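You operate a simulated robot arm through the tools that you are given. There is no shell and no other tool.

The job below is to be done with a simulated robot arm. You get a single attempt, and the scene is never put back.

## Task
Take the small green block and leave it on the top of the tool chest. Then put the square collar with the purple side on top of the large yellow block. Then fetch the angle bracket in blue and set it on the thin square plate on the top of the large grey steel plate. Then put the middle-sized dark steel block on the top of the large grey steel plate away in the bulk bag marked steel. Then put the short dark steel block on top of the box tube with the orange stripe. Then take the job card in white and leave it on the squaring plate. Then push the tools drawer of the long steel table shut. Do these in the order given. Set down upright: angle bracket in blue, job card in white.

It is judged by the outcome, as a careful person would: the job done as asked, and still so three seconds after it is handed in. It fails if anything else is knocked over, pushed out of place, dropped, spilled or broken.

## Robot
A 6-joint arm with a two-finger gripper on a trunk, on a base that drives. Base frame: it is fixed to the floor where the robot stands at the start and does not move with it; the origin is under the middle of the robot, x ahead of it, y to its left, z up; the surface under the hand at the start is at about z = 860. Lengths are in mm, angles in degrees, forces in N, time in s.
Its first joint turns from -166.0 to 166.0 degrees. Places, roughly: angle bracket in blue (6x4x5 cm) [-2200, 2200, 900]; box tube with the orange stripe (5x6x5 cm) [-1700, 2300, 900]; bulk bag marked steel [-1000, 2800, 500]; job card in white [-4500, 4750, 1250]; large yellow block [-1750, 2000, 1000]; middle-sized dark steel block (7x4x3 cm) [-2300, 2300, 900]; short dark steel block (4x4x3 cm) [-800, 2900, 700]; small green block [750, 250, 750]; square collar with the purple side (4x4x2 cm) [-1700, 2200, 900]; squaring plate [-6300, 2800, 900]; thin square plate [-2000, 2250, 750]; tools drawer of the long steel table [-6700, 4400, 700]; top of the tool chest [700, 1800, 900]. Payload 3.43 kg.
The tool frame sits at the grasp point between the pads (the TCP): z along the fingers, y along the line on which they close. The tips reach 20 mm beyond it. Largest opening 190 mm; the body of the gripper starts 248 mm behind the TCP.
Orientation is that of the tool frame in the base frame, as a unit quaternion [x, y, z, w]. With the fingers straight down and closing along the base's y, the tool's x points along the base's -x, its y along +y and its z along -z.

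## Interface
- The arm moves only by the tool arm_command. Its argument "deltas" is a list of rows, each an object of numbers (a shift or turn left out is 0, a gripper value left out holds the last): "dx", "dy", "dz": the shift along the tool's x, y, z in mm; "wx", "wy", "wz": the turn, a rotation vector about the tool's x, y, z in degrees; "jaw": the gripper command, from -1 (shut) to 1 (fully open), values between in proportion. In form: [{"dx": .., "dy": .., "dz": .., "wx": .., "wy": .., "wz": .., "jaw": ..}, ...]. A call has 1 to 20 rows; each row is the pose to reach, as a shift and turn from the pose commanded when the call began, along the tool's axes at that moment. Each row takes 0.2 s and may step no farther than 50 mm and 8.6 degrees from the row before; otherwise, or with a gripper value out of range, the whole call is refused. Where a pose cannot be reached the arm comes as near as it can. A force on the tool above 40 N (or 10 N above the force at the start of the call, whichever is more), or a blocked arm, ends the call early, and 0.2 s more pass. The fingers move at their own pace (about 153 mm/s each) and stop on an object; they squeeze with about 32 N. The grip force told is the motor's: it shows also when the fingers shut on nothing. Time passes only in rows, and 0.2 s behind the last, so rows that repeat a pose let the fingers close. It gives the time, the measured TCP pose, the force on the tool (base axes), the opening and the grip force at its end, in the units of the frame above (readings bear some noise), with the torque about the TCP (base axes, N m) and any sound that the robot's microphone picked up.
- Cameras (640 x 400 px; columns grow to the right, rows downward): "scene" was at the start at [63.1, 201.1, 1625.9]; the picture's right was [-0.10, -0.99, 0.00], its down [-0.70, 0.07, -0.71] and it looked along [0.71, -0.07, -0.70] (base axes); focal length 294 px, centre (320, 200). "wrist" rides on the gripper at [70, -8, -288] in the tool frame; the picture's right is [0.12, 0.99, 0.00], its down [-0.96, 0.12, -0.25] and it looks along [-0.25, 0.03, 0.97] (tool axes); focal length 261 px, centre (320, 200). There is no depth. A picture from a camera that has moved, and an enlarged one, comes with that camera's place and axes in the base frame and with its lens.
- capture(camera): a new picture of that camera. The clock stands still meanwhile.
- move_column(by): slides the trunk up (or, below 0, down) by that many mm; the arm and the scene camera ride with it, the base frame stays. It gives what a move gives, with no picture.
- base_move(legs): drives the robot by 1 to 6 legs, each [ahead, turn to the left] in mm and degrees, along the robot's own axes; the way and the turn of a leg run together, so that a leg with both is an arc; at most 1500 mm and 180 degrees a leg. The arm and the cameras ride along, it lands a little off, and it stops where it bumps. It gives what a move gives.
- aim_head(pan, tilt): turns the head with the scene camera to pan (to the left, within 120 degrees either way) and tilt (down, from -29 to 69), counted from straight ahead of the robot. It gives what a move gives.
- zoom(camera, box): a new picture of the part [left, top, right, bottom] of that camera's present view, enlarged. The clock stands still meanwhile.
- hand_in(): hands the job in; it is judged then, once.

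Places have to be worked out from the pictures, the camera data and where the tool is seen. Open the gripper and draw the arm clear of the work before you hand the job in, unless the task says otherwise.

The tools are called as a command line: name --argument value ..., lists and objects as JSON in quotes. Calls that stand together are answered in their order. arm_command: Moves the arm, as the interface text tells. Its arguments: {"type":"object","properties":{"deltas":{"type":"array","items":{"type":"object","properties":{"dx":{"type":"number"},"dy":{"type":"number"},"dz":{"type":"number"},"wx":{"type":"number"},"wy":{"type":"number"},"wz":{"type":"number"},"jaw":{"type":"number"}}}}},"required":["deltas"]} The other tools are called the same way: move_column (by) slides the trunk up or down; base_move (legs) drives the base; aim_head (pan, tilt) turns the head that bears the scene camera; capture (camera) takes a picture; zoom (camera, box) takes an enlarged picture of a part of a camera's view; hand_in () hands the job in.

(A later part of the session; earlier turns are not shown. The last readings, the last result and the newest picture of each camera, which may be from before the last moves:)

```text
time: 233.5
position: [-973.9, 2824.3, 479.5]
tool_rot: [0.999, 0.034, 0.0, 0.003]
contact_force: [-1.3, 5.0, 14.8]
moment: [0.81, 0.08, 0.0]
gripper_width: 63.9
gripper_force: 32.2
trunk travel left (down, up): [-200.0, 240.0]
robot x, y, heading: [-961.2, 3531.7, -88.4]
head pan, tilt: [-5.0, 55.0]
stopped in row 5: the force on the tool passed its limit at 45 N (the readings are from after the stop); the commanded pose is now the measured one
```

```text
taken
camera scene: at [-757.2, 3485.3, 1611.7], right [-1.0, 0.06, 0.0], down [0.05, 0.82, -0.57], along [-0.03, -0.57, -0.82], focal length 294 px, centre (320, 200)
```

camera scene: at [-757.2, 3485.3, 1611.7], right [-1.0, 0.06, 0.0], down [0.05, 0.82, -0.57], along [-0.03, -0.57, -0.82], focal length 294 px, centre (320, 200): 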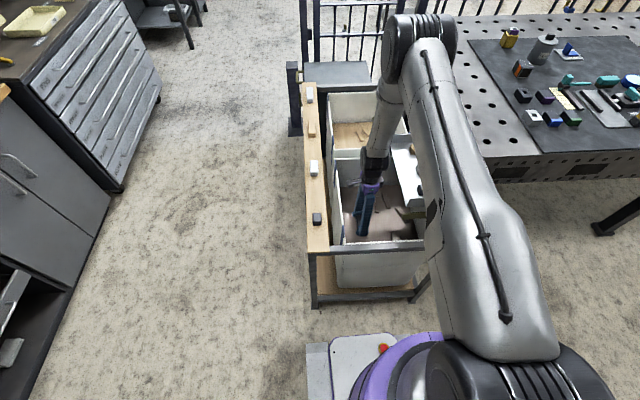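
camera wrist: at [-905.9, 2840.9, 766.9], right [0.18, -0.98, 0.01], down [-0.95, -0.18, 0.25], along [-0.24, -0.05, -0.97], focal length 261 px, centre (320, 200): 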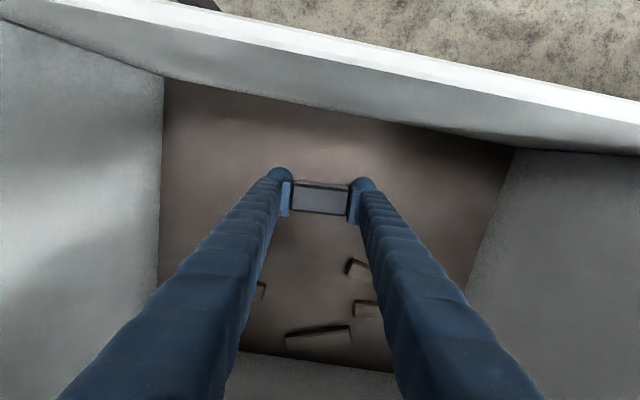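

The force stop at z≈480 fits the block touching the bag floor. I ease up slightly and open the jaw.

arm_command --deltas '[{"dz": -2, "jaw": -1}, {"dz": -2, "jaw": -0.2}, {"dz": -2, "jaw": -0.1}, {"dz": -2, "jaw": -0.1}]'

capture --camera "wrist"

```text
time: 234.5
position: [-973.7, 2823.2, 480.3]
tool_rot: [0.999, 0.033, 0.0, 0.005]
contact_force: [1.1, -0.3, -0.7]
moment: [0.01, 0.03, 0.0]
gripper_width: 85.6
gripper_force: 0.1
trunk travel left (down, up): [-200.0, 240.0]
robot x, y, heading: [-961.6, 3534.1, -88.3]
head pan, tilt: [-5.0, 55.0]
```

```text
taken
camera wrist: at [-906.1, 2840.6, 767.5], right [0.18, -0.98, 0.01], down [-0.95, -0.18, 0.25], along [-0.24, -0.05, -0.97], focal length 261 px, centre (320, 200)
```

wrist: 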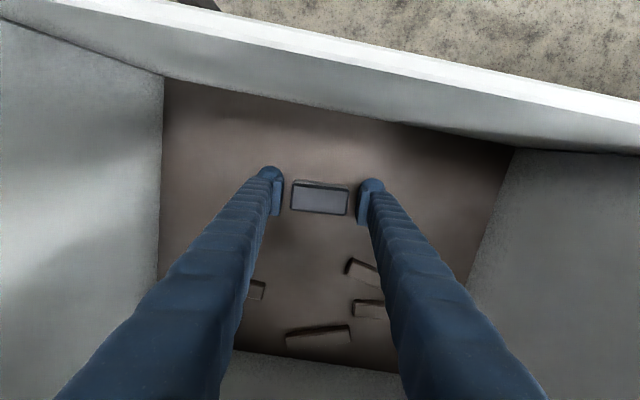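

The block rests on the bag floor. I raise the hand straight out of the bag.

arm_command --deltas '[{"dz": -40}, {"dz": -85}, {"dz": -130}, {"dz": -175}, {"dz": -220}, {"dz": -265}, {"dz": -310}, {"dz": -355}, {"dz": -400}, {"dz": -445}, {"dz": -490}, {"dz": -490}]'

zoom --camera "scene" --box '[280, 150, 400, 250]'

capture --camera "wrist"

```text
time: 237.1
position: [-973.1, 2828.9, 968.8]
tool_rot: [0.999, 0.032, 0.0, 0.005]
contact_force: [0.9, 0.8, -0.7]
moment: [-0.02, 0.0, -0.02]
gripper_width: 85.5
gripper_force: 0.0
trunk travel left (down, up): [-200.0, 240.0]
robot x, y, heading: [-961.4, 3534.2, -87.9]
head pan, tilt: [-5.0, 55.0]
```

```text
4.00 times, centred on (340, 200) of scene
camera zoom: at [-757.1, 3484.1, 1611.5], right [-1.0, 0.06, 0.0], down [0.05, 0.82, -0.57], along [-0.03, -0.57, -0.82], focal length 1177 px, centre (240, 200)
```

zoom: 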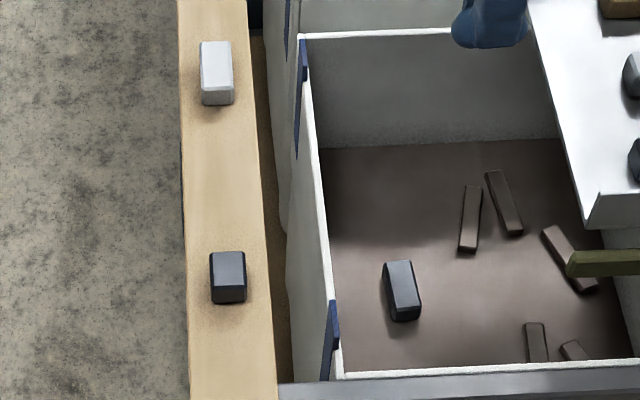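

```text
taken
camera wrist: at [-905.3, 2845.0, 1255.7], right [0.18, -0.98, 0.01], down [-0.95, -0.18, 0.25], along [-0.24, -0.05, -0.97], focal length 261 px, centre (320, 200)
```

wrist: 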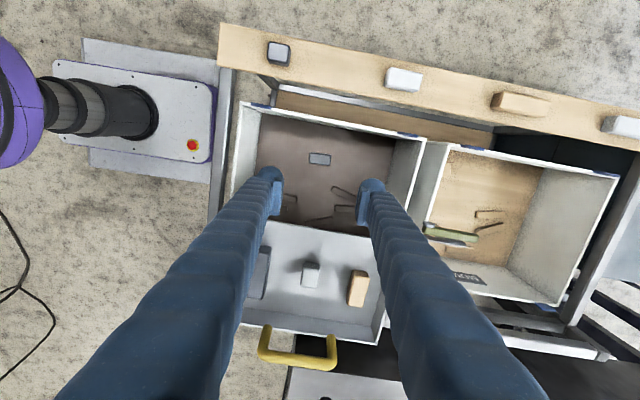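

The middle block lies in the steel bag. Now the short dark block on the wood rail near (-776, 2945): I move the hand over it.

arm_command --deltas '[{"dx": 40, "dy": -20}, {"dx": 80, "dy": -41}, {"dx": 120, "dy": -62}, {"dx": 160, "dy": -82}, {"dx": 200, "dy": -103}, {"dx": 200, "dy": -103}]'

zoom --camera "wrist" --box '[250, 110, 390, 220]'

capture --camera "wrist"

```text
time: 238.5
position: [-781.1, 2945.6, 970.5]
tool_rot: [0.999, 0.033, 0.0, 0.004]
contact_force: [-0.5, 0.4, 0.3]
moment: [-0.03, 0.15, 0.02]
gripper_width: 85.5
gripper_force: 0.1
trunk travel left (down, up): [-200.0, 240.0]
robot x, y, heading: [-962.1, 3531.9, -88.1]
head pan, tilt: [-5.0, 55.0]
```

```text
3.64 times, centred on (320, 165) of wrist
camera zoom: at [-711.4, 2962.9, 1257.0], right [0.18, -0.98, 0.01], down [-0.95, -0.18, 0.25], along [-0.24, -0.05, -0.97], focal length 948 px, centre (320, 327)
```

zoom: 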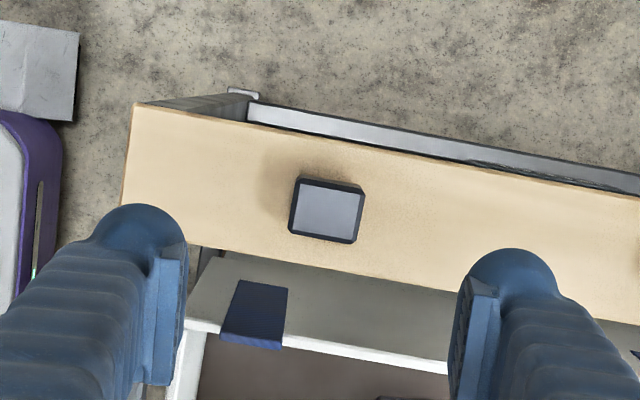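

```text
taken
camera wrist: at [-711.4, 2962.9, 1257.0], right [0.18, -0.98, 0.01], down [-0.95, -0.18, 0.25], along [-0.24, -0.05, -0.97], focal length 261 px, centre (320, 200)
```

wrist: 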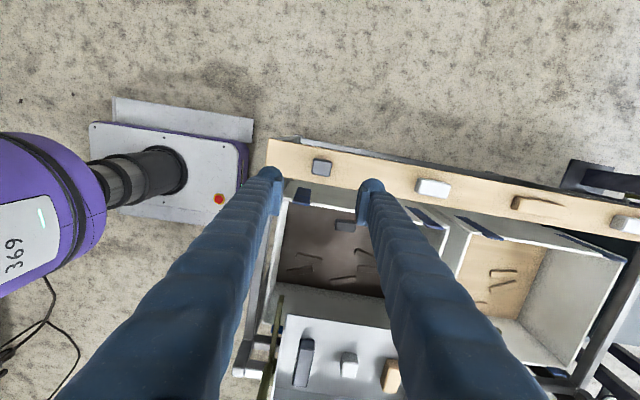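

The block is aligned with the jaw and nearly centred. I descend partway and check again.

arm_command --deltas '[{"dx": 1, "dy": 3.5, "dz": 45}, {"dx": 1, "dy": 3.5, "dz": 90}, {"dx": 1, "dy": 3.5, "dz": 135}, {"dx": 1, "dy": 3.5, "dz": 175}, {"dx": 1, "dy": 3.5, "dz": 175}]'

zoom --camera "wrist" --box '[250, 130, 390, 240]'

zoom --camera "scene" --box '[270, 170, 370, 260]'

```text
time: 239.7
position: [-777.7, 2938.6, 796.2]
tool_rot: [0.999, 0.033, 0.0, 0.004]
contact_force: [0.3, 0.6, -0.5]
moment: [0.01, 0.0, 0.01]
gripper_width: 85.7
gripper_force: 0.0
trunk travel left (down, up): [-200.0, 240.0]
robot x, y, heading: [-961.7, 3532.7, -88.2]
head pan, tilt: [-5.0, 55.0]
```

```text
3.64 times, centred on (320, 185) of wrist
camera zoom: at [-709.9, 2955.1, 1084.4], right [0.18, -0.98, 0.01], down [-0.95, -0.18, 0.25], along [-0.24, -0.05, -0.97], focal length 948 px, centre (320, 254)
```

zoom: 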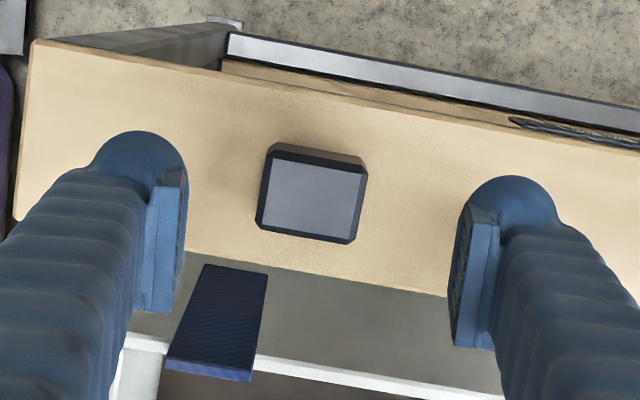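

```text
4.44 times, centred on (320, 215) of scene
camera zoom: at [-756.9, 3484.5, 1611.6], right [-1.0, 0.06, 0.0], down [0.05, 0.82, -0.57], along [-0.03, -0.57, -0.82], focal length 1308 px, centre (320, 133)
```

zoom: 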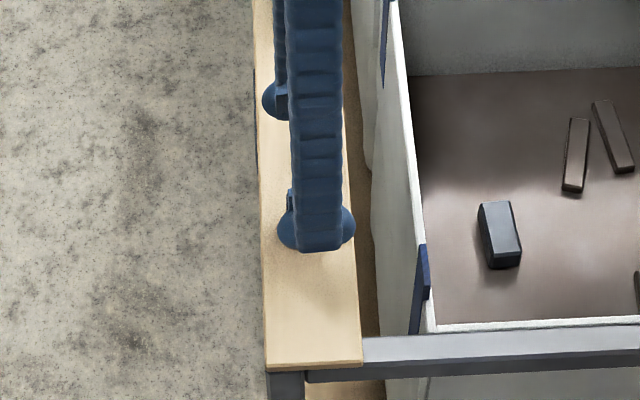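

Nearly centred. I go down the rest in small steps to find the rail surface.

arm_command --deltas '[{"dx": 1.5, "dy": -2, "dz": 30}, {"dx": 1.5, "dy": -2, "dz": 50}, {"dx": 1.5, "dy": -2, "dz": 58}, {"dx": 1.5, "dy": -2, "dz": 58}]'

arm_command --deltas '[{"dz": 3}, {"dz": 6}, {"dz": 9}, {"dz": 12}, {"dz": 12}]'

zoom --camera "wrist" --box '[250, 130, 390, 240]'

```text
time: 240.7
position: [-778.2, 2940.7, 737.2]
tool_rot: [0.999, 0.033, 0.0, 0.005]
contact_force: [0.1, 0.0, 0.8]
moment: [0.04, 0.02, -0.05]
gripper_width: 85.5
gripper_force: 0.0
trunk travel left (down, up): [-200.0, 240.0]
robot x, y, heading: [-962.5, 3530.8, -88.3]
head pan, tilt: [-5.0, 55.0]
```

```text
time: 241.9
position: [-779.8, 2942.0, 725.6]
tool_rot: [0.999, 0.033, 0.001, 0.004]
contact_force: [0.1, 0.0, -0.2]
moment: [0.0, -0.01, 0.02]
gripper_width: 85.4
gripper_force: 0.0
trunk travel left (down, up): [-200.0, 240.0]
robot x, y, heading: [-963.6, 3535.5, -88.2]
head pan, tilt: [-5.0, 55.0]
```

```text
3.64 times, centred on (320, 185) of wrist
camera zoom: at [-709.9, 2957.6, 1012.5], right [0.18, -0.98, 0.01], down [-0.95, -0.18, 0.25], along [-0.24, -0.05, -0.97], focal length 948 px, centre (320, 254)
```

zoom: 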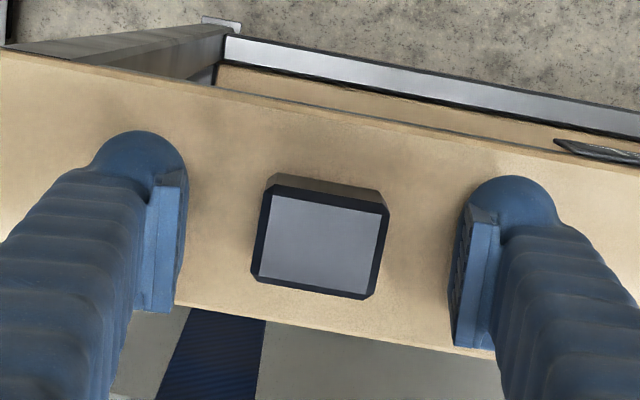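

Centred. I continue to feel for the rail.

arm_command --deltas '[{"dz": 3}, {"dz": 6}, {"dz": 9}, {"dz": 12}, {"dz": 15}, {"dz": 15}]'

```text
time: 242.8
position: [-778.1, 2939.6, 718.7]
tool_rot: [0.999, 0.033, 0.001, 0.006]
contact_force: [-0.8, 3.9, 19.3]
moment: [1.19, 0.13, -0.01]
gripper_width: 88.3
gripper_force: 2.6
trunk travel left (down, up): [-200.0, 240.0]
robot x, y, heading: [-962.1, 3530.2, -88.4]
head pan, tilt: [-5.0, 55.0]
stopped in row 4: the force on the tool passed its limit at 47 N (the readings are from after the stop); the commanded pose is now the measured one
```

Contact: the rail top is near z≈699. I raise 3 mm and close on the block.

arm_command --deltas '[{"dz": -3}, {"dz": -3, "jaw": -0.4}, {"dz": -3, "jaw": -0.7}, {"dz": -3, "jaw": -1}, {"dz": -3, "jaw": -1}, {"dz": -3, "jaw": -1}]'

zoom --camera "wrist" --box '[250, 130, 390, 240]'

```text
time: 244.2
position: [-779.7, 2938.0, 720.3]
tool_rot: [0.999, 0.034, 0.0, 0.006]
contact_force: [0.2, -0.3, 0.2]
moment: [-0.03, 0.01, 0.03]
gripper_width: 39.3
gripper_force: 32.0
trunk travel left (down, up): [-200.0, 240.0]
robot x, y, heading: [-958.4, 3529.9, -88.1]
head pan, tilt: [-5.0, 55.0]
```

```text
3.64 times, centred on (320, 185) of wrist
camera zoom: at [-710.3, 2956.4, 1007.6], right [0.18, -0.98, 0.01], down [-0.95, -0.18, 0.25], along [-0.24, -0.06, -0.97], focal length 948 px, centre (320, 254)
```

zoom: 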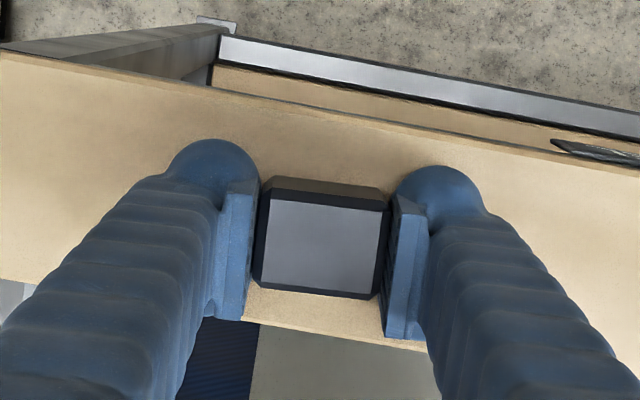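

Held, but the tips are low on the block. I re-grip 8 mm higher so the tips will stay clear of the tube top when releasing.

arm_command --deltas '[{"dz": 0, "jaw": -0.5}, {"dz": 0, "jaw": -0.45}, {"dz": -8, "jaw": -0.45}, {"dz": -8, "jaw": -0.45}, {"dz": -8, "jaw": -1}, {"dz": -8, "jaw": -1}, {"dz": -8, "jaw": -1}]'

arm_command --deltas '[{"dz": -30, "jaw": -1}, {"dz": -75, "jaw": -1}, {"dz": -120, "jaw": -1}, {"dz": -165, "jaw": -1}, {"dz": -210, "jaw": -1}, {"dz": -255, "jaw": -1}, {"dz": -300, "jaw": -1}, {"dz": -345, "jaw": -1}, {"dz": -390, "jaw": -1}, {"dz": -420, "jaw": -1}]'

```text
time: 245.8
position: [-778.7, 2938.5, 728.2]
tool_rot: [0.999, 0.033, 0.0, 0.007]
contact_force: [-0.8, -0.6, 0.3]
moment: [-0.04, 0.01, -0.04]
gripper_width: 38.8
gripper_force: 32.4
trunk travel left (down, up): [-200.0, 240.0]
robot x, y, heading: [-962.2, 3529.6, -88.1]
head pan, tilt: [-5.0, 55.0]
```

```text
time: 248.0
position: [-776.8, 2943.7, 1149.0]
tool_rot: [0.999, 0.033, 0.001, 0.005]
contact_force: [-0.8, 0.1, -3.1]
moment: [-0.01, 0.01, -0.04]
gripper_width: 39.0
gripper_force: 32.3
trunk travel left (down, up): [-200.0, 240.0]
robot x, y, heading: [-967.1, 3529.5, -88.3]
head pan, tilt: [-5.0, 55.0]
```

The block is gripped and lifted. I drive back to the table: turn west, go 885 mm, turn to face the table and approach.

base_move --legs '[[0, -46]]'

base_move --legs '[[0, -46]]'

base_move --legs '[[860, 0]]'

base_move --legs '[[0, 45]]'

base_move --legs '[[0, 45]]'

```text
time: 251.6
position: [-1263.9, 2992.7, 1148.9]
tool_rot: [0.931, -0.364, -0.001, 0.004]
contact_force: [-0.9, -1.2, -2.6]
moment: [0.04, -0.01, 0.02]
gripper_width: 38.8
gripper_force: 32.2
trunk travel left (down, up): [-200.0, 240.0]
robot x, y, heading: [-932.8, 3500.7, -134.6]
head pan, tilt: [-5.0, 55.0]
```

```text
time: 255.1
position: [-1524.7, 3379.0, 1147.9]
tool_rot: [0.718, -0.696, -0.003, 0.004]
contact_force: [0.3, -0.5, -2.5]
moment: [0.04, -0.03, 0.01]
gripper_width: 38.9
gripper_force: 32.4
trunk travel left (down, up): [-200.0, 240.0]
robot x, y, heading: [-930.4, 3449.4, -179.6]
head pan, tilt: [-5.0, 55.0]
```

```text
time: 261.2
position: [-2382.3, 3378.6, 1150.6]
tool_rot: [0.717, -0.697, -0.004, 0.004]
contact_force: [0.4, -0.9, -2.9]
moment: [0.02, 0.0, 0.01]
gripper_width: 39.0
gripper_force: 32.0
trunk travel left (down, up): [-200.0, 240.0]
robot x, y, heading: [-1787.9, 3446.5, -179.7]
head pan, tilt: [-5.0, 55.0]
```

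```text
time: 264.8
position: [-2141.7, 2965.3, 1150.6]
tool_rot: [0.935, -0.353, -0.002, 0.004]
contact_force: [0.6, 0.0, -2.3]
moment: [0.0, 0.0, -0.01]
gripper_width: 39.1
gripper_force: 31.8
trunk travel left (down, up): [-200.0, 240.0]
robot x, y, heading: [-1822.8, 3475.9, -132.9]
head pan, tilt: [-5.0, 55.0]
```

```text
time: 268.3
position: [-1683.7, 2891.4, 1149.5]
tool_rot: [0.999, 0.032, 0.0, 0.005]
contact_force: [-0.7, -0.1, -2.3]
moment: [0.06, 0.02, -0.01]
gripper_width: 39.0
gripper_force: 32.6
trunk travel left (down, up): [-200.0, 240.0]
robot x, y, heading: [-1870.9, 3481.6, -88.0]
head pan, tilt: [-5.0, 55.0]
```

Facing the table again at (-1871, 3482). I roll 370 mm ahead and look.

base_move --legs '[[370, 0]]'

aim_head --pan -2 --tilt 45

capture --camera "scene"

capture --camera "wrist"

```text
time: 271.3
position: [-1681.4, 2528.9, 1150.4]
tool_rot: [1.0, 0.026, -0.001, 0.005]
contact_force: [-0.2, 0.6, -3.8]
moment: [0.09, -0.02, 0.01]
gripper_width: 39.1
gripper_force: 32.4
trunk travel left (down, up): [-200.0, 240.0]
robot x, y, heading: [-1861.0, 3117.2, -88.9]
head pan, tilt: [-5.0, 55.0]
```

```text
time: 272.0
position: [-1681.0, 2529.6, 1151.6]
tool_rot: [1.0, 0.026, 0.0, 0.006]
contact_force: [0.6, -0.4, -2.8]
moment: [0.01, 0.01, -0.01]
gripper_width: 39.2
gripper_force: 31.7
trunk travel left (down, up): [-200.0, 240.0]
robot x, y, heading: [-1859.3, 3123.7, -88.9]
head pan, tilt: [-2.0, 45.0]
```

```text
taken
camera scene: at [-1651.5, 3059.8, 1624.9], right [-1.0, 0.01, 0.0], down [0.01, 0.71, -0.71], along [-0.01, -0.71, -0.71], focal length 294 px, centre (320, 200)
```

scene: 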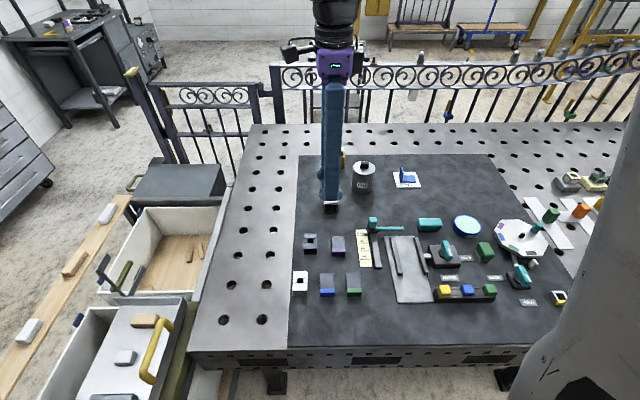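

```text
taken
camera wrist: at [-1612.7, 2545.2, 1438.8], right [0.17, -0.99, 0.01], down [-0.95, -0.16, 0.25], along [-0.24, -0.05, -0.97], focal length 261 px, centre (320, 200)
```

wrist: 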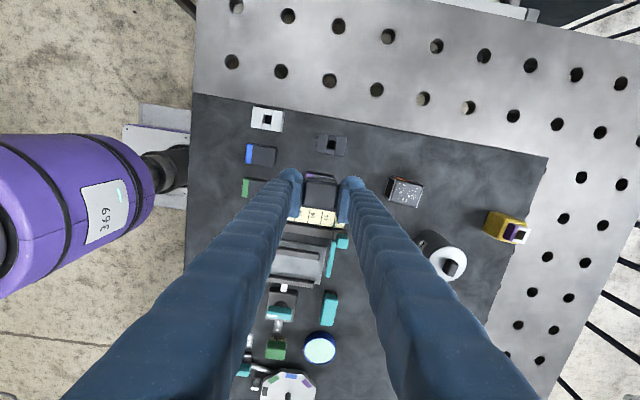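

I move the held block over the box tube (about (-1698, 2350)) at this height and look.

arm_command --deltas '[{"dx": -6, "dy": 45, "jaw": -1}, {"dx": -13, "dy": 90, "jaw": -1}, {"dx": -20, "dy": 135, "jaw": -1}, {"dx": -26, "dy": 180, "jaw": -1}, {"dx": -26, "dy": 180, "jaw": -1}]'

zoom --camera "wrist" --box '[260, 100, 380, 220]'

zoom --camera "scene" --box '[290, 140, 390, 230]'

```text
time: 273.2
position: [-1696.0, 2350.6, 1154.1]
tool_rot: [1.0, 0.026, 0.001, 0.007]
contact_force: [-0.8, 0.0, -2.7]
moment: [-0.04, -0.01, 0.02]
gripper_width: 39.1
gripper_force: 32.2
trunk travel left (down, up): [-200.0, 240.0]
robot x, y, heading: [-1862.7, 3118.5, -88.7]
head pan, tilt: [-2.0, 45.0]
```

```text
3.33 times, centred on (320, 160) of wrist
camera zoom: at [-1628.0, 2366.6, 1440.6], right [0.17, -0.99, 0.01], down [-0.95, -0.16, 0.25], along [-0.24, -0.05, -0.97], focal length 869 px, centre (320, 333)
```

zoom: 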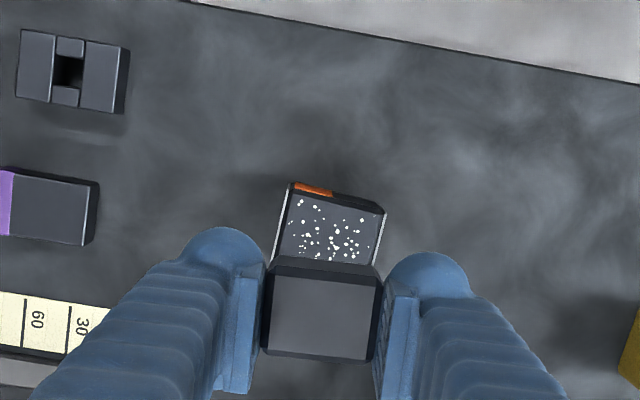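

```text
4.44 times, centred on (340, 185) of scene
camera zoom: at [-1651.5, 3060.5, 1625.1], right [-1.0, 0.01, 0.0], down [0.01, 0.71, -0.71], along [-0.01, -0.71, -0.71], focal length 1308 px, centre (231, 267)
```

zoom: 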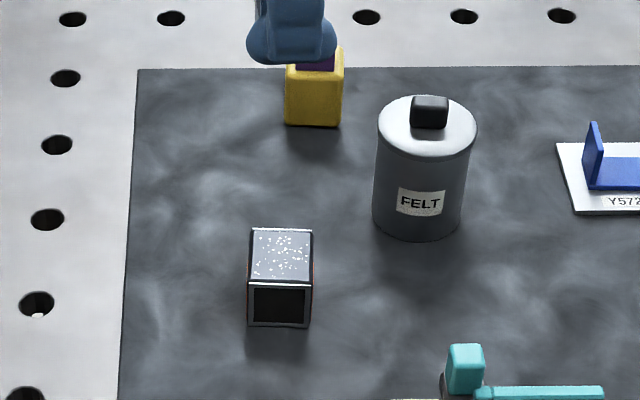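

The tube's top centre is about 5 mm west and 8 mm south of the hand. I correct and lower to just above it.

arm_command --deltas '[{"dx": -5, "dy": 7.5, "dz": 45, "jaw": -1}, {"dx": -5, "dy": 7.5, "dz": 90, "jaw": -1}, {"dx": -5, "dy": 7.5, "dz": 135, "jaw": -1}, {"dx": -5, "dy": 7.5, "dz": 180, "jaw": -1}, {"dx": -5, "dy": 7.5, "dz": 180, "jaw": -1}]'

zoom --camera "wrist" --box '[260, 130, 380, 250]'

zoom --camera "scene" --box '[310, 160, 360, 220]'

```text
time: 274.4
position: [-1702.1, 2337.7, 974.7]
tool_rot: [1.0, 0.026, 0.0, 0.006]
contact_force: [-0.2, -0.5, -2.5]
moment: [-0.01, 0.07, 0.02]
gripper_width: 39.3
gripper_force: 31.9
trunk travel left (down, up): [-200.0, 240.0]
robot x, y, heading: [-1860.6, 3120.4, -88.8]
head pan, tilt: [-2.0, 45.0]
```

```text
3.33 times, centred on (320, 190) of wrist
camera zoom: at [-1632.9, 2355.1, 1262.0], right [0.17, -0.99, 0.01], down [-0.95, -0.16, 0.25], along [-0.24, -0.05, -0.97], focal length 869 px, centre (320, 233)
```

zoom: 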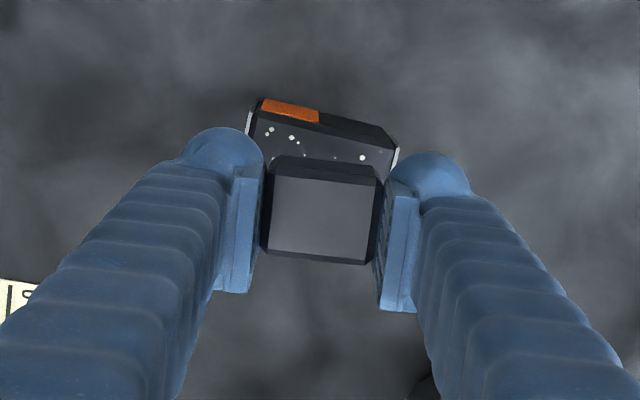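

```text
6.67 times, centred on (335, 190) of scene
camera zoom: at [-1651.3, 3059.7, 1625.0], right [-1.0, 0.01, 0.0], down [0.01, 0.71, -0.71], along [-0.01, -0.71, -0.71], focal length 1962 px, centre (220, 267)
```

zoom: 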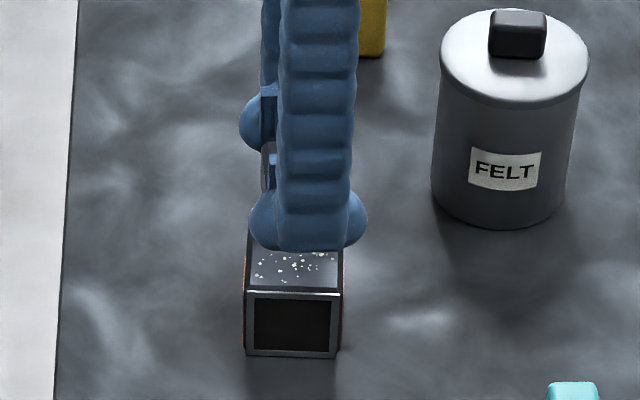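

The tube top centre is about (-1702, 2340), so I shift 2 mm west and 4 mm north, then lower to contact.

arm_command --deltas '[{"dx": -2, "dy": -4, "dz": 8, "jaw": -1}, {"dx": -2, "dy": -4, "dz": 15, "jaw": -1}, {"dx": -2, "dy": -4, "dz": 19, "jaw": -1}, {"dx": -2, "dy": -4, "dz": 19, "jaw": -1}]'

zoom --camera "wrist" --box '[260, 130, 380, 250]'

zoom --camera "scene" --box '[310, 160, 360, 220]'

```text
time: 275.4
position: [-1704.7, 2341.0, 954.6]
tool_rot: [1.0, 0.027, 0.0, 0.005]
contact_force: [-0.4, -0.3, -2.8]
moment: [-0.02, -0.01, 0.01]
gripper_width: 39.0
gripper_force: 32.1
trunk travel left (down, up): [-200.0, 240.0]
robot x, y, heading: [-1859.4, 3120.3, -88.7]
head pan, tilt: [-2.0, 45.0]
```

```text
3.33 times, centred on (320, 190) of wrist
camera zoom: at [-1635.8, 2357.0, 1241.8], right [0.17, -0.99, 0.01], down [-0.95, -0.16, 0.25], along [-0.24, -0.05, -0.97], focal length 869 px, centre (320, 233)
```

zoom: 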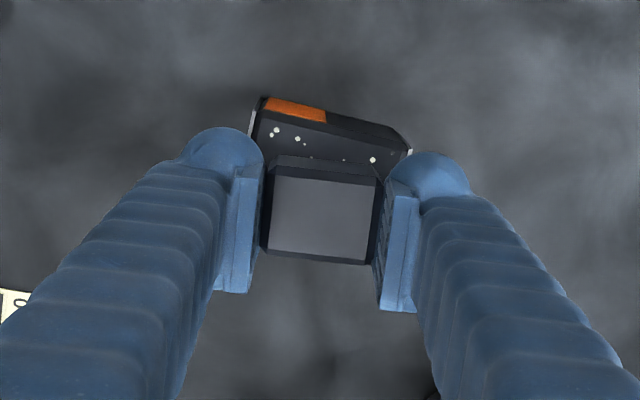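

```text
6.67 times, centred on (335, 190) of scene
camera zoom: at [-1651.4, 3059.3, 1624.9], right [-1.0, 0.01, 0.0], down [0.01, 0.71, -0.71], along [-0.01, -0.71, -0.71], focal length 1962 px, centre (220, 267)
```

zoom: 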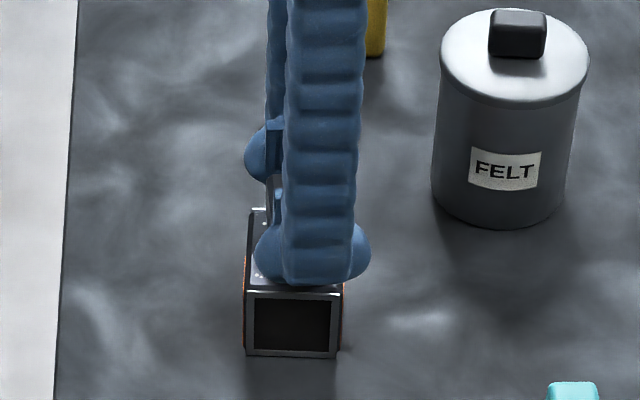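

Comparing the visible edges in both views, the block sits some 3–5 mm too far west. I shift 4 mm east and lower slowly to contact.

arm_command --deltas '[{"dx": 4, "dz": 0, "jaw": -1}, {"dx": 4, "dz": 3, "jaw": -1}, {"dx": 4, "dz": 5, "jaw": -1}, {"dx": 4, "dz": 7, "jaw": -1}, {"dx": 4, "dz": 7, "jaw": -1}]'

zoom --camera "scene" --box '[310, 160, 360, 220]'

```text
time: 276.6
position: [-1698.9, 2342.1, 947.9]
tool_rot: [1.0, 0.027, 0.0, 0.005]
contact_force: [0.5, -1.0, -1.1]
moment: [0.04, -0.08, 0.03]
gripper_width: 39.4
gripper_force: 31.7
trunk travel left (down, up): [-200.0, 240.0]
robot x, y, heading: [-1859.8, 3116.9, -88.9]
head pan, tilt: [-2.0, 45.0]
```

```text
6.67 times, centred on (335, 190) of scene
camera zoom: at [-1651.4, 3059.3, 1625.0], right [-1.0, 0.01, 0.0], down [0.01, 0.71, -0.71], along [-0.01, -0.71, -0.71], focal length 1962 px, centre (220, 267)
```

zoom: 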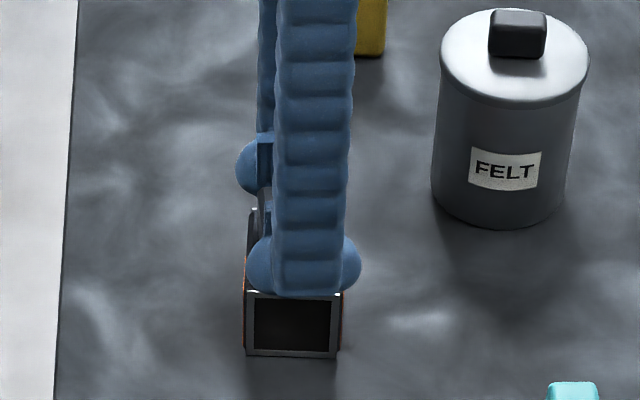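

Force is just beginning to change. I lower 2 mm more, then release.

arm_command --deltas '[{"dz": 1, "jaw": -1}, {"dz": 2, "jaw": -1}, {"dz": 2, "jaw": -1}]'

```text
time: 277.4
position: [-1699.9, 2341.2, 945.8]
tool_rot: [1.0, 0.026, 0.0, 0.005]
contact_force: [4.0, 1.6, 11.8]
moment: [0.16, -0.16, -0.01]
gripper_width: 38.9
gripper_force: 31.6
trunk travel left (down, up): [-200.0, 240.0]
robot x, y, heading: [-1860.3, 3121.5, -88.8]
head pan, tilt: [-2.0, 45.0]
```

Contact is made (12 N). I ease up 1 mm and open gently.

arm_command --deltas '[{"dz": -1, "jaw": -1}, {"dz": -1, "jaw": -0.52}, {"dz": -1, "jaw": -0.42}, {"dz": -1, "jaw": -0.38}, {"dz": -1, "jaw": -0.38}]'

zoom --camera "scene" --box '[310, 160, 360, 220]'

zoom --camera "wrist" --box '[260, 130, 380, 250]'

```text
time: 278.6
position: [-1700.6, 2341.2, 946.1]
tool_rot: [1.0, 0.026, 0.0, 0.005]
contact_force: [-0.2, 0.4, 0.1]
moment: [0.01, 0.0, 0.0]
gripper_width: 59.0
gripper_force: 0.0
trunk travel left (down, up): [-200.0, 240.0]
robot x, y, heading: [-1861.7, 3117.5, -88.7]
head pan, tilt: [-2.0, 45.0]
```

```text
6.67 times, centred on (335, 190) of scene
camera zoom: at [-1651.4, 3059.4, 1625.0], right [-1.0, 0.01, 0.0], down [0.01, 0.71, -0.71], along [-0.01, -0.71, -0.71], focal length 1962 px, centre (220, 267)
```

zoom: 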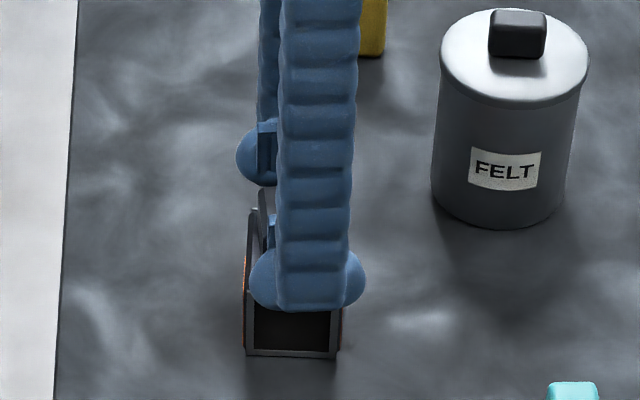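

```text
3.33 times, centred on (320, 190) of wrist
camera zoom: at [-1632.4, 2358.1, 1233.4], right [0.17, -0.99, 0.01], down [-0.95, -0.16, 0.25], along [-0.24, -0.05, -0.97], focal length 869 px, centre (320, 233)
```

zoom: 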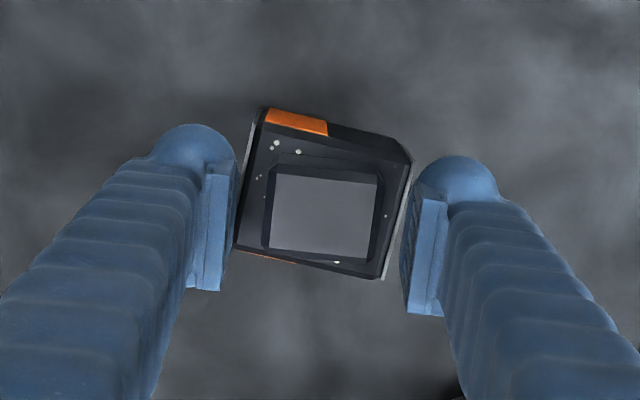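

The short block rests fully on top of the box tube. I raise the hand straight up and verify.

arm_command --deltas '[{"dz": -6}, {"dz": -20}, {"dz": -50}, {"dz": -95}, {"dz": -140}, {"dz": -185}, {"dz": -230}]'

capture --camera "scene"

zoom --camera "scene" --box '[300, 140, 420, 230]'

```text
time: 280.2
position: [-1701.8, 2347.9, 1179.3]
tool_rot: [1.0, 0.026, 0.0, 0.005]
contact_force: [-0.7, 0.1, 0.3]
moment: [-0.02, 0.02, 0.01]
gripper_width: 59.0
gripper_force: 0.1
trunk travel left (down, up): [-200.0, 240.0]
robot x, y, heading: [-1860.8, 3117.4, -88.8]
head pan, tilt: [-2.0, 45.0]
```

```text
taken
camera scene: at [-1651.5, 3060.3, 1625.0], right [-1.0, 0.01, 0.0], down [0.01, 0.71, -0.71], along [-0.01, -0.71, -0.71], focal length 294 px, centre (320, 200)
```

scene: 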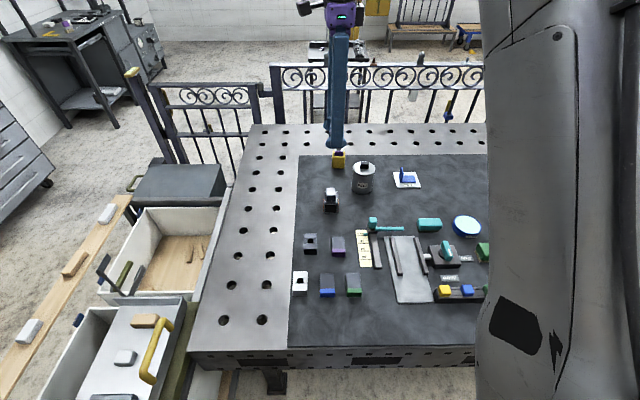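

```text
4.44 times, centred on (360, 185) of scene
camera zoom: at [-1651.5, 3060.3, 1625.0], right [-1.0, 0.01, 0.0], down [0.01, 0.71, -0.71], along [-0.01, -0.71, -0.71], focal length 1308 px, centre (142, 267)
```

zoom: 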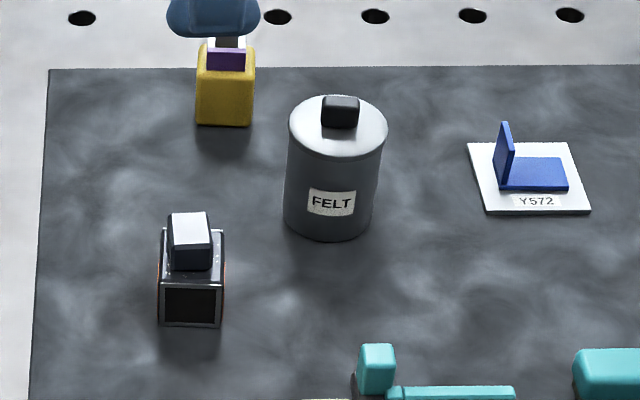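

All five items are right so far. Next is the job card far to the west near the back wall, so I draw the arm in, turn the hand back and look west.

arm_command --deltas '[{"dy": -15, "wz": -8}, {"dy": -30, "wz": -16}, {"dy": -45, "wz": -24}, {"dy": -60, "wz": -32}, {"dy": -75, "wz": -40}, {"dy": -90, "wz": -48}, {"dy": -105, "wz": -56}, {"dy": -120, "wz": -64}, {"dy": -135, "wz": -72}, {"dy": -150, "wz": -80}, {"dy": -150, "wz": -86}, {"dy": -150, "wz": -86}]'

base_move --legs '[[-420, 0]]'

aim_head --pan -100 --tilt 15

capture --camera "scene"

```text
time: 282.8
position: [-1709.1, 2494.4, 1175.6]
tool_rot: [0.713, 0.701, -0.004, 0.005]
contact_force: [-0.8, 0.0, -0.3]
moment: [-0.03, 0.03, -0.06]
gripper_width: 58.9
gripper_force: 0.0
trunk travel left (down, up): [-200.0, 240.0]
robot x, y, heading: [-1861.4, 3117.7, -88.5]
head pan, tilt: [-2.0, 45.0]
```

```text
time: 286.1
position: [-1717.6, 2905.0, 1175.6]
tool_rot: [0.713, 0.701, -0.004, 0.005]
contact_force: [-1.0, 0.9, -0.3]
moment: [-0.01, -0.02, -0.02]
gripper_width: 58.8
gripper_force: 0.1
trunk travel left (down, up): [-200.0, 240.0]
robot x, y, heading: [-1868.5, 3527.9, -88.8]
head pan, tilt: [-2.0, 45.0]
```

```text
time: 287.8
position: [-1718.3, 2904.9, 1175.5]
tool_rot: [0.713, 0.701, -0.004, 0.005]
contact_force: [0.3, -0.8, 0.1]
moment: [-0.02, 0.02, 0.0]
gripper_width: 58.9
gripper_force: 0.0
trunk travel left (down, up): [-200.0, 240.0]
robot x, y, heading: [-1865.5, 3527.2, -88.9]
head pan, tilt: [-100.0, 15.0]
```

```text
taken
camera scene: at [-1751.7, 3565.4, 1671.9], right [0.15, 0.99, 0.0], down [0.26, -0.04, -0.97], along [-0.95, 0.15, -0.26], focal length 294 px, centre (320, 200)
```

scene: 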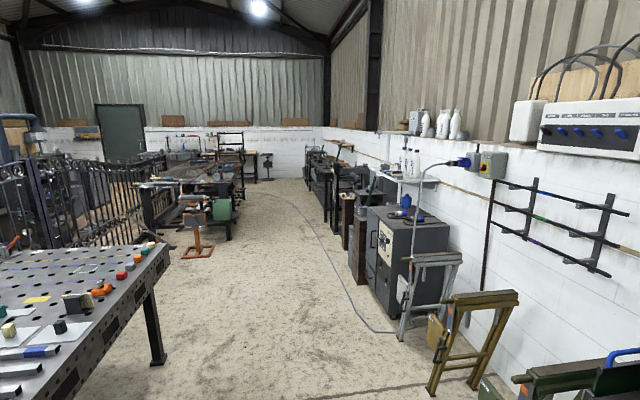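

The aisle west is clear. The job card should appear around (397, 164) in this view, at the wall shelf; I enlarge that region and the far tables.

zoom --camera "scene" --box '[340, 110, 480, 210]'

zoom --camera "scene" --box '[130, 110, 350, 270]'

```text
4.00 times, centred on (410, 160) of scene
camera zoom: at [-1751.7, 3565.4, 1671.9], right [0.15, 0.99, 0.0], down [0.26, -0.04, -0.97], along [-0.95, 0.15, -0.26], focal length 1177 px, centre (-40, 360)
```

zoom: 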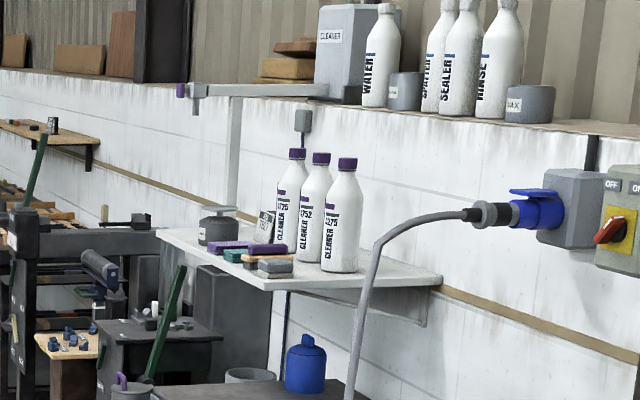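

```text
2.50 times, centred on (240, 190) of scene
camera zoom: at [-1751.7, 3565.4, 1671.9], right [0.15, 0.99, 0.0], down [0.26, -0.04, -0.97], along [-0.95, 0.15, -0.26], focal length 736 px, centre (520, 225)
```

zoom: 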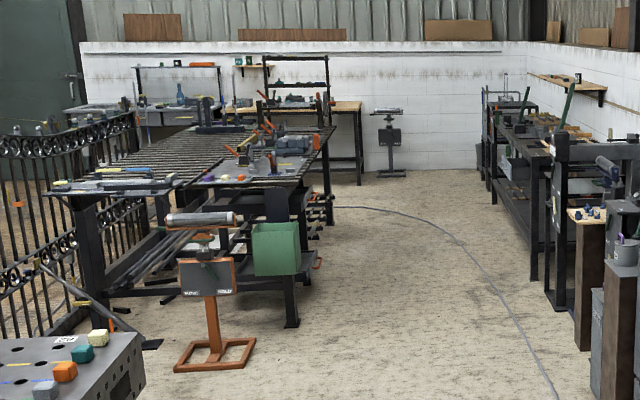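

There is a wall shelf with bottles and a small card-like item on it. I turn west and drive closer to see.

base_move --legs '[[0, -46]]'

base_move --legs '[[0, -46]]'

base_move --legs '[[1500, 0]]'

aim_head --pan -40 --tilt 20

capture --camera "scene"

```text
time: 291.4
position: [-2221.0, 2991.2, 1176.2]
tool_rot: [0.933, 0.36, -0.004, 0.003]
contact_force: [0.7, -0.1, 0.5]
moment: [0.02, -0.05, -0.03]
gripper_width: 59.0
gripper_force: 0.1
trunk travel left (down, up): [-200.0, 240.0]
robot x, y, heading: [-1836.9, 3499.5, -135.4]
head pan, tilt: [-100.0, 15.0]
```

```text
time: 295.0
position: [-2466.7, 3421.4, 1176.3]
tool_rot: [0.999, -0.033, -0.005, 0.001]
contact_force: [-0.8, -0.2, 0.0]
moment: [0.03, -0.01, 0.0]
gripper_width: 58.8
gripper_force: 0.1
trunk travel left (down, up): [-200.0, 240.0]
robot x, y, heading: [-1838.1, 3444.9, 178.7]
head pan, tilt: [-100.0, 15.0]
```

```text
time: 305.2
position: [-3978.4, 3475.0, 1177.6]
tool_rot: [0.999, -0.041, -0.005, 0.001]
contact_force: [0.3, -0.1, 0.4]
moment: [0.02, -0.01, 0.0]
gripper_width: 58.7
gripper_force: 0.1
trunk travel left (down, up): [-200.0, 240.0]
robot x, y, heading: [-3354.1, 3486.6, 178.0]
head pan, tilt: [-100.0, 15.0]
```

```text
time: 306.5
position: [-3978.2, 3473.7, 1178.2]
tool_rot: [0.999, -0.041, -0.007, 0.0]
contact_force: [0.4, 0.0, 0.5]
moment: [0.0, 0.04, -0.01]
gripper_width: 58.8
gripper_force: 0.1
trunk travel left (down, up): [-200.0, 240.0]
robot x, y, heading: [-3350.7, 3485.7, 178.1]
head pan, tilt: [-40.0, 20.0]
```

```text
taken
camera scene: at [-3408.1, 3338.4, 1663.7], right [0.67, 0.74, 0.0], down [0.25, -0.23, -0.94], along [-0.7, 0.63, -0.34], focal length 294 px, centre (320, 200)
```

scene: 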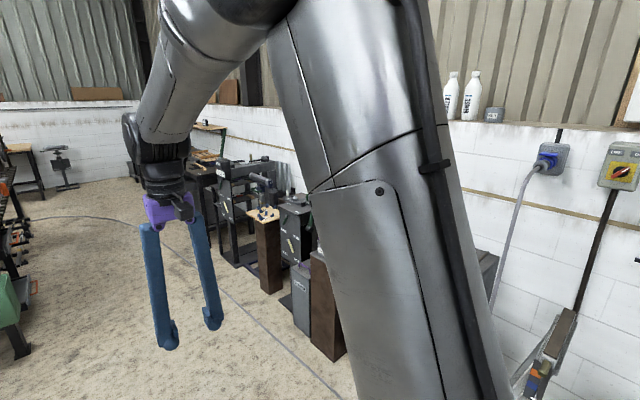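

The arm hides the shelf. I turn the robot right toward the wall to look with the head straight.

base_move --legs '[[0, -45]]'

aim_head --pan 10 --tilt 20

capture --camera "scene"

```text
time: 309.9
position: [-3814.4, 3912.2, 1178.0]
tool_rot: [0.911, -0.411, -0.005, -0.002]
contact_force: [0.2, 0.2, -1.1]
moment: [-0.02, -0.06, -0.02]
gripper_width: 59.0
gripper_force: 0.1
trunk travel left (down, up): [-200.0, 240.0]
robot x, y, heading: [-3384.4, 3458.4, 134.3]
head pan, tilt: [-40.0, 20.0]
```

```text
time: 311.1
position: [-3813.8, 3912.1, 1177.4]
tool_rot: [0.911, -0.412, -0.005, -0.001]
contact_force: [0.5, 0.0, 1.0]
moment: [-0.01, -0.04, 0.01]
gripper_width: 59.0
gripper_force: 0.0
trunk travel left (down, up): [-200.0, 240.0]
robot x, y, heading: [-3382.0, 3456.6, 134.6]
head pan, tilt: [10.0, 20.0]
```

```text
taken
camera scene: at [-3594.4, 3349.5, 1663.7], right [0.58, 0.81, 0.0], down [0.28, -0.2, -0.94], along [-0.76, 0.55, -0.34], focal length 294 px, centre (320, 200)
```

scene: 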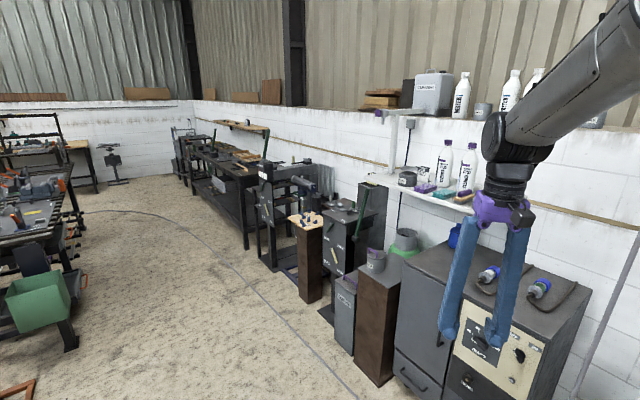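

zoom --camera "scene" --box '[350, 90, 510, 220]'

zoom --camera "scene" --box '[160, 100, 380, 260]'

```text
3.08 times, centred on (430, 155) of scene
camera zoom: at [-3594.4, 3349.5, 1663.7], right [0.58, 0.81, 0.0], down [0.28, -0.2, -0.94], along [-0.76, 0.55, -0.34], focal length 906 px, centre (-18, 338)
```

zoom: 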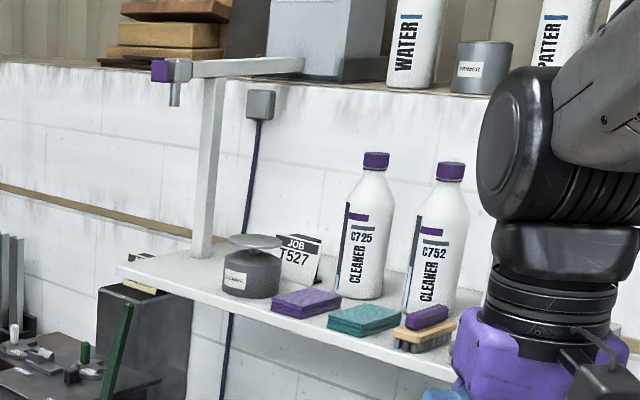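

```text
2.50 times, centred on (270, 180) of scene
camera zoom: at [-3594.4, 3349.5, 1663.7], right [0.58, 0.81, 0.0], down [0.28, -0.2, -0.94], along [-0.76, 0.55, -0.34], focal length 736 px, centre (445, 250)
```

zoom: 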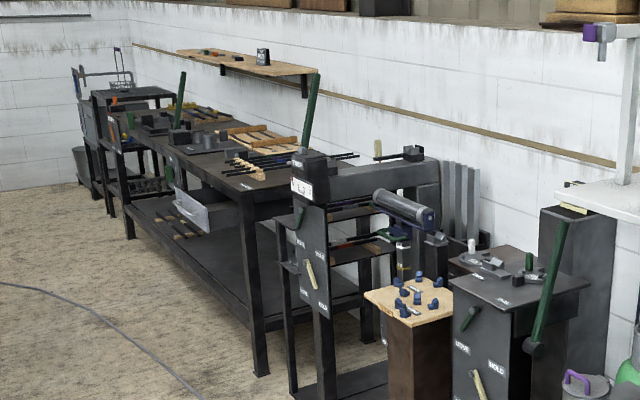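

The white job card "JOB T527" is a tent card on the wall shelf, triangulated near (-4605, 4810), shelf top z≈1171, standing behind a round tin. I drive west to be in front of it and then face the wall.

base_move --legs '[[0, 45]]'

base_move --legs '[[1180, 0]]'

base_move --legs '[[0, -45]]'

base_move --legs '[[0, -45]]'

aim_head --pan 0 --tilt 25

capture --camera "scene"

```text
time: 314.6
position: [-4010.5, 3469.3, 1178.5]
tool_rot: [1.0, -0.028, -0.005, 0.001]
contact_force: [0.0, -0.7, 0.0]
moment: [-0.06, 0.04, 0.0]
gripper_width: 58.9
gripper_force: 0.1
trunk travel left (down, up): [-200.0, 240.0]
robot x, y, heading: [-3383.4, 3505.8, 179.7]
head pan, tilt: [10.0, 20.0]
```

```text
time: 322.5
position: [-5150.6, 3484.2, 1179.4]
tool_rot: [1.0, -0.03, -0.006, 0.0]
contact_force: [-0.4, 0.0, -0.5]
moment: [-0.03, -0.02, 0.02]
gripper_width: 58.8
gripper_force: 0.0
trunk travel left (down, up): [-200.0, 240.0]
robot x, y, heading: [-4522.2, 3517.3, 179.4]
head pan, tilt: [10.0, 20.0]
```

```text
time: 326.0
position: [-4996.7, 3928.4, 1179.3]
tool_rot: [0.915, -0.403, -0.005, -0.001]
contact_force: [-0.4, 0.4, 0.5]
moment: [0.0, -0.03, -0.04]
gripper_width: 58.9
gripper_force: 0.2
trunk travel left (down, up): [-200.0, 240.0]
robot x, y, heading: [-4556.5, 3487.2, 135.5]
head pan, tilt: [10.0, 20.0]
```

```text
time: 329.5
position: [-4542.2, 4112.5, 1179.4]
tool_rot: [-0.685, 0.729, 0.004, 0.003]
contact_force: [-0.9, 1.0, 0.0]
moment: [-0.03, -0.04, 0.01]
gripper_width: 58.9
gripper_force: 0.1
trunk travel left (down, up): [-200.0, 240.0]
robot x, y, heading: [-4603.3, 3484.0, 89.9]
head pan, tilt: [10.0, 20.0]
```

```text
time: 330.2
position: [-4542.2, 4111.0, 1179.6]
tool_rot: [-0.685, 0.728, 0.004, 0.004]
contact_force: [0.2, -0.4, -0.3]
moment: [0.03, 0.12, -0.01]
gripper_width: 59.1
gripper_force: 0.1
trunk travel left (down, up): [-200.0, 240.0]
robot x, y, heading: [-4602.6, 3483.1, 89.9]
head pan, tilt: [0.0, 25.0]
```

```text
taken
camera scene: at [-4810.9, 3558.9, 1655.7], right [1.0, 0.0, 0.0], down [0.0, -0.42, -0.91], along [0.0, 0.91, -0.42], focal length 294 px, centre (320, 200)
```

scene: 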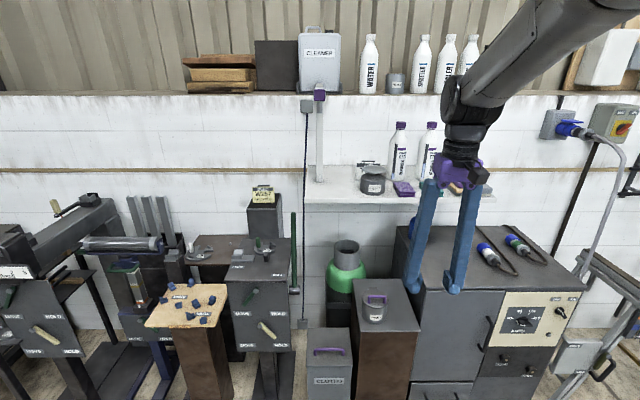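

I face the wall. I enlarge the shelf region to see the card, tin, sponges and bottles.

zoom --camera "scene" --box '[290, 80, 450, 220]'

capture --camera "wrist"

```text
2.86 times, centred on (370, 150) of scene
camera zoom: at [-4810.9, 3558.9, 1655.7], right [1.0, 0.0, 0.0], down [0.0, -0.42, -0.91], along [0.0, 0.91, -0.42], focal length 841 px, centre (177, 343)
```

zoom: 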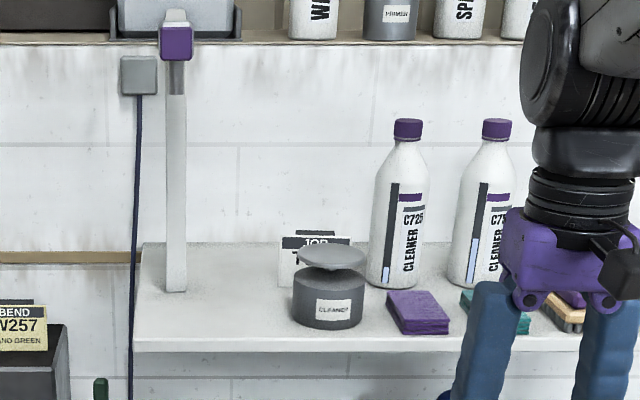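

```text
taken
camera wrist: at [-4539.0, 4039.0, 1466.9], right [-1.0, -0.06, 0.0], down [-0.06, 0.96, 0.26], along [-0.02, 0.26, -0.97], focal length 261 px, centre (320, 200)
```

wrist: 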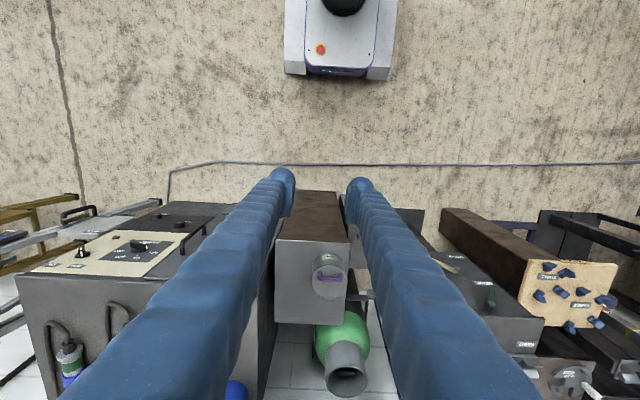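

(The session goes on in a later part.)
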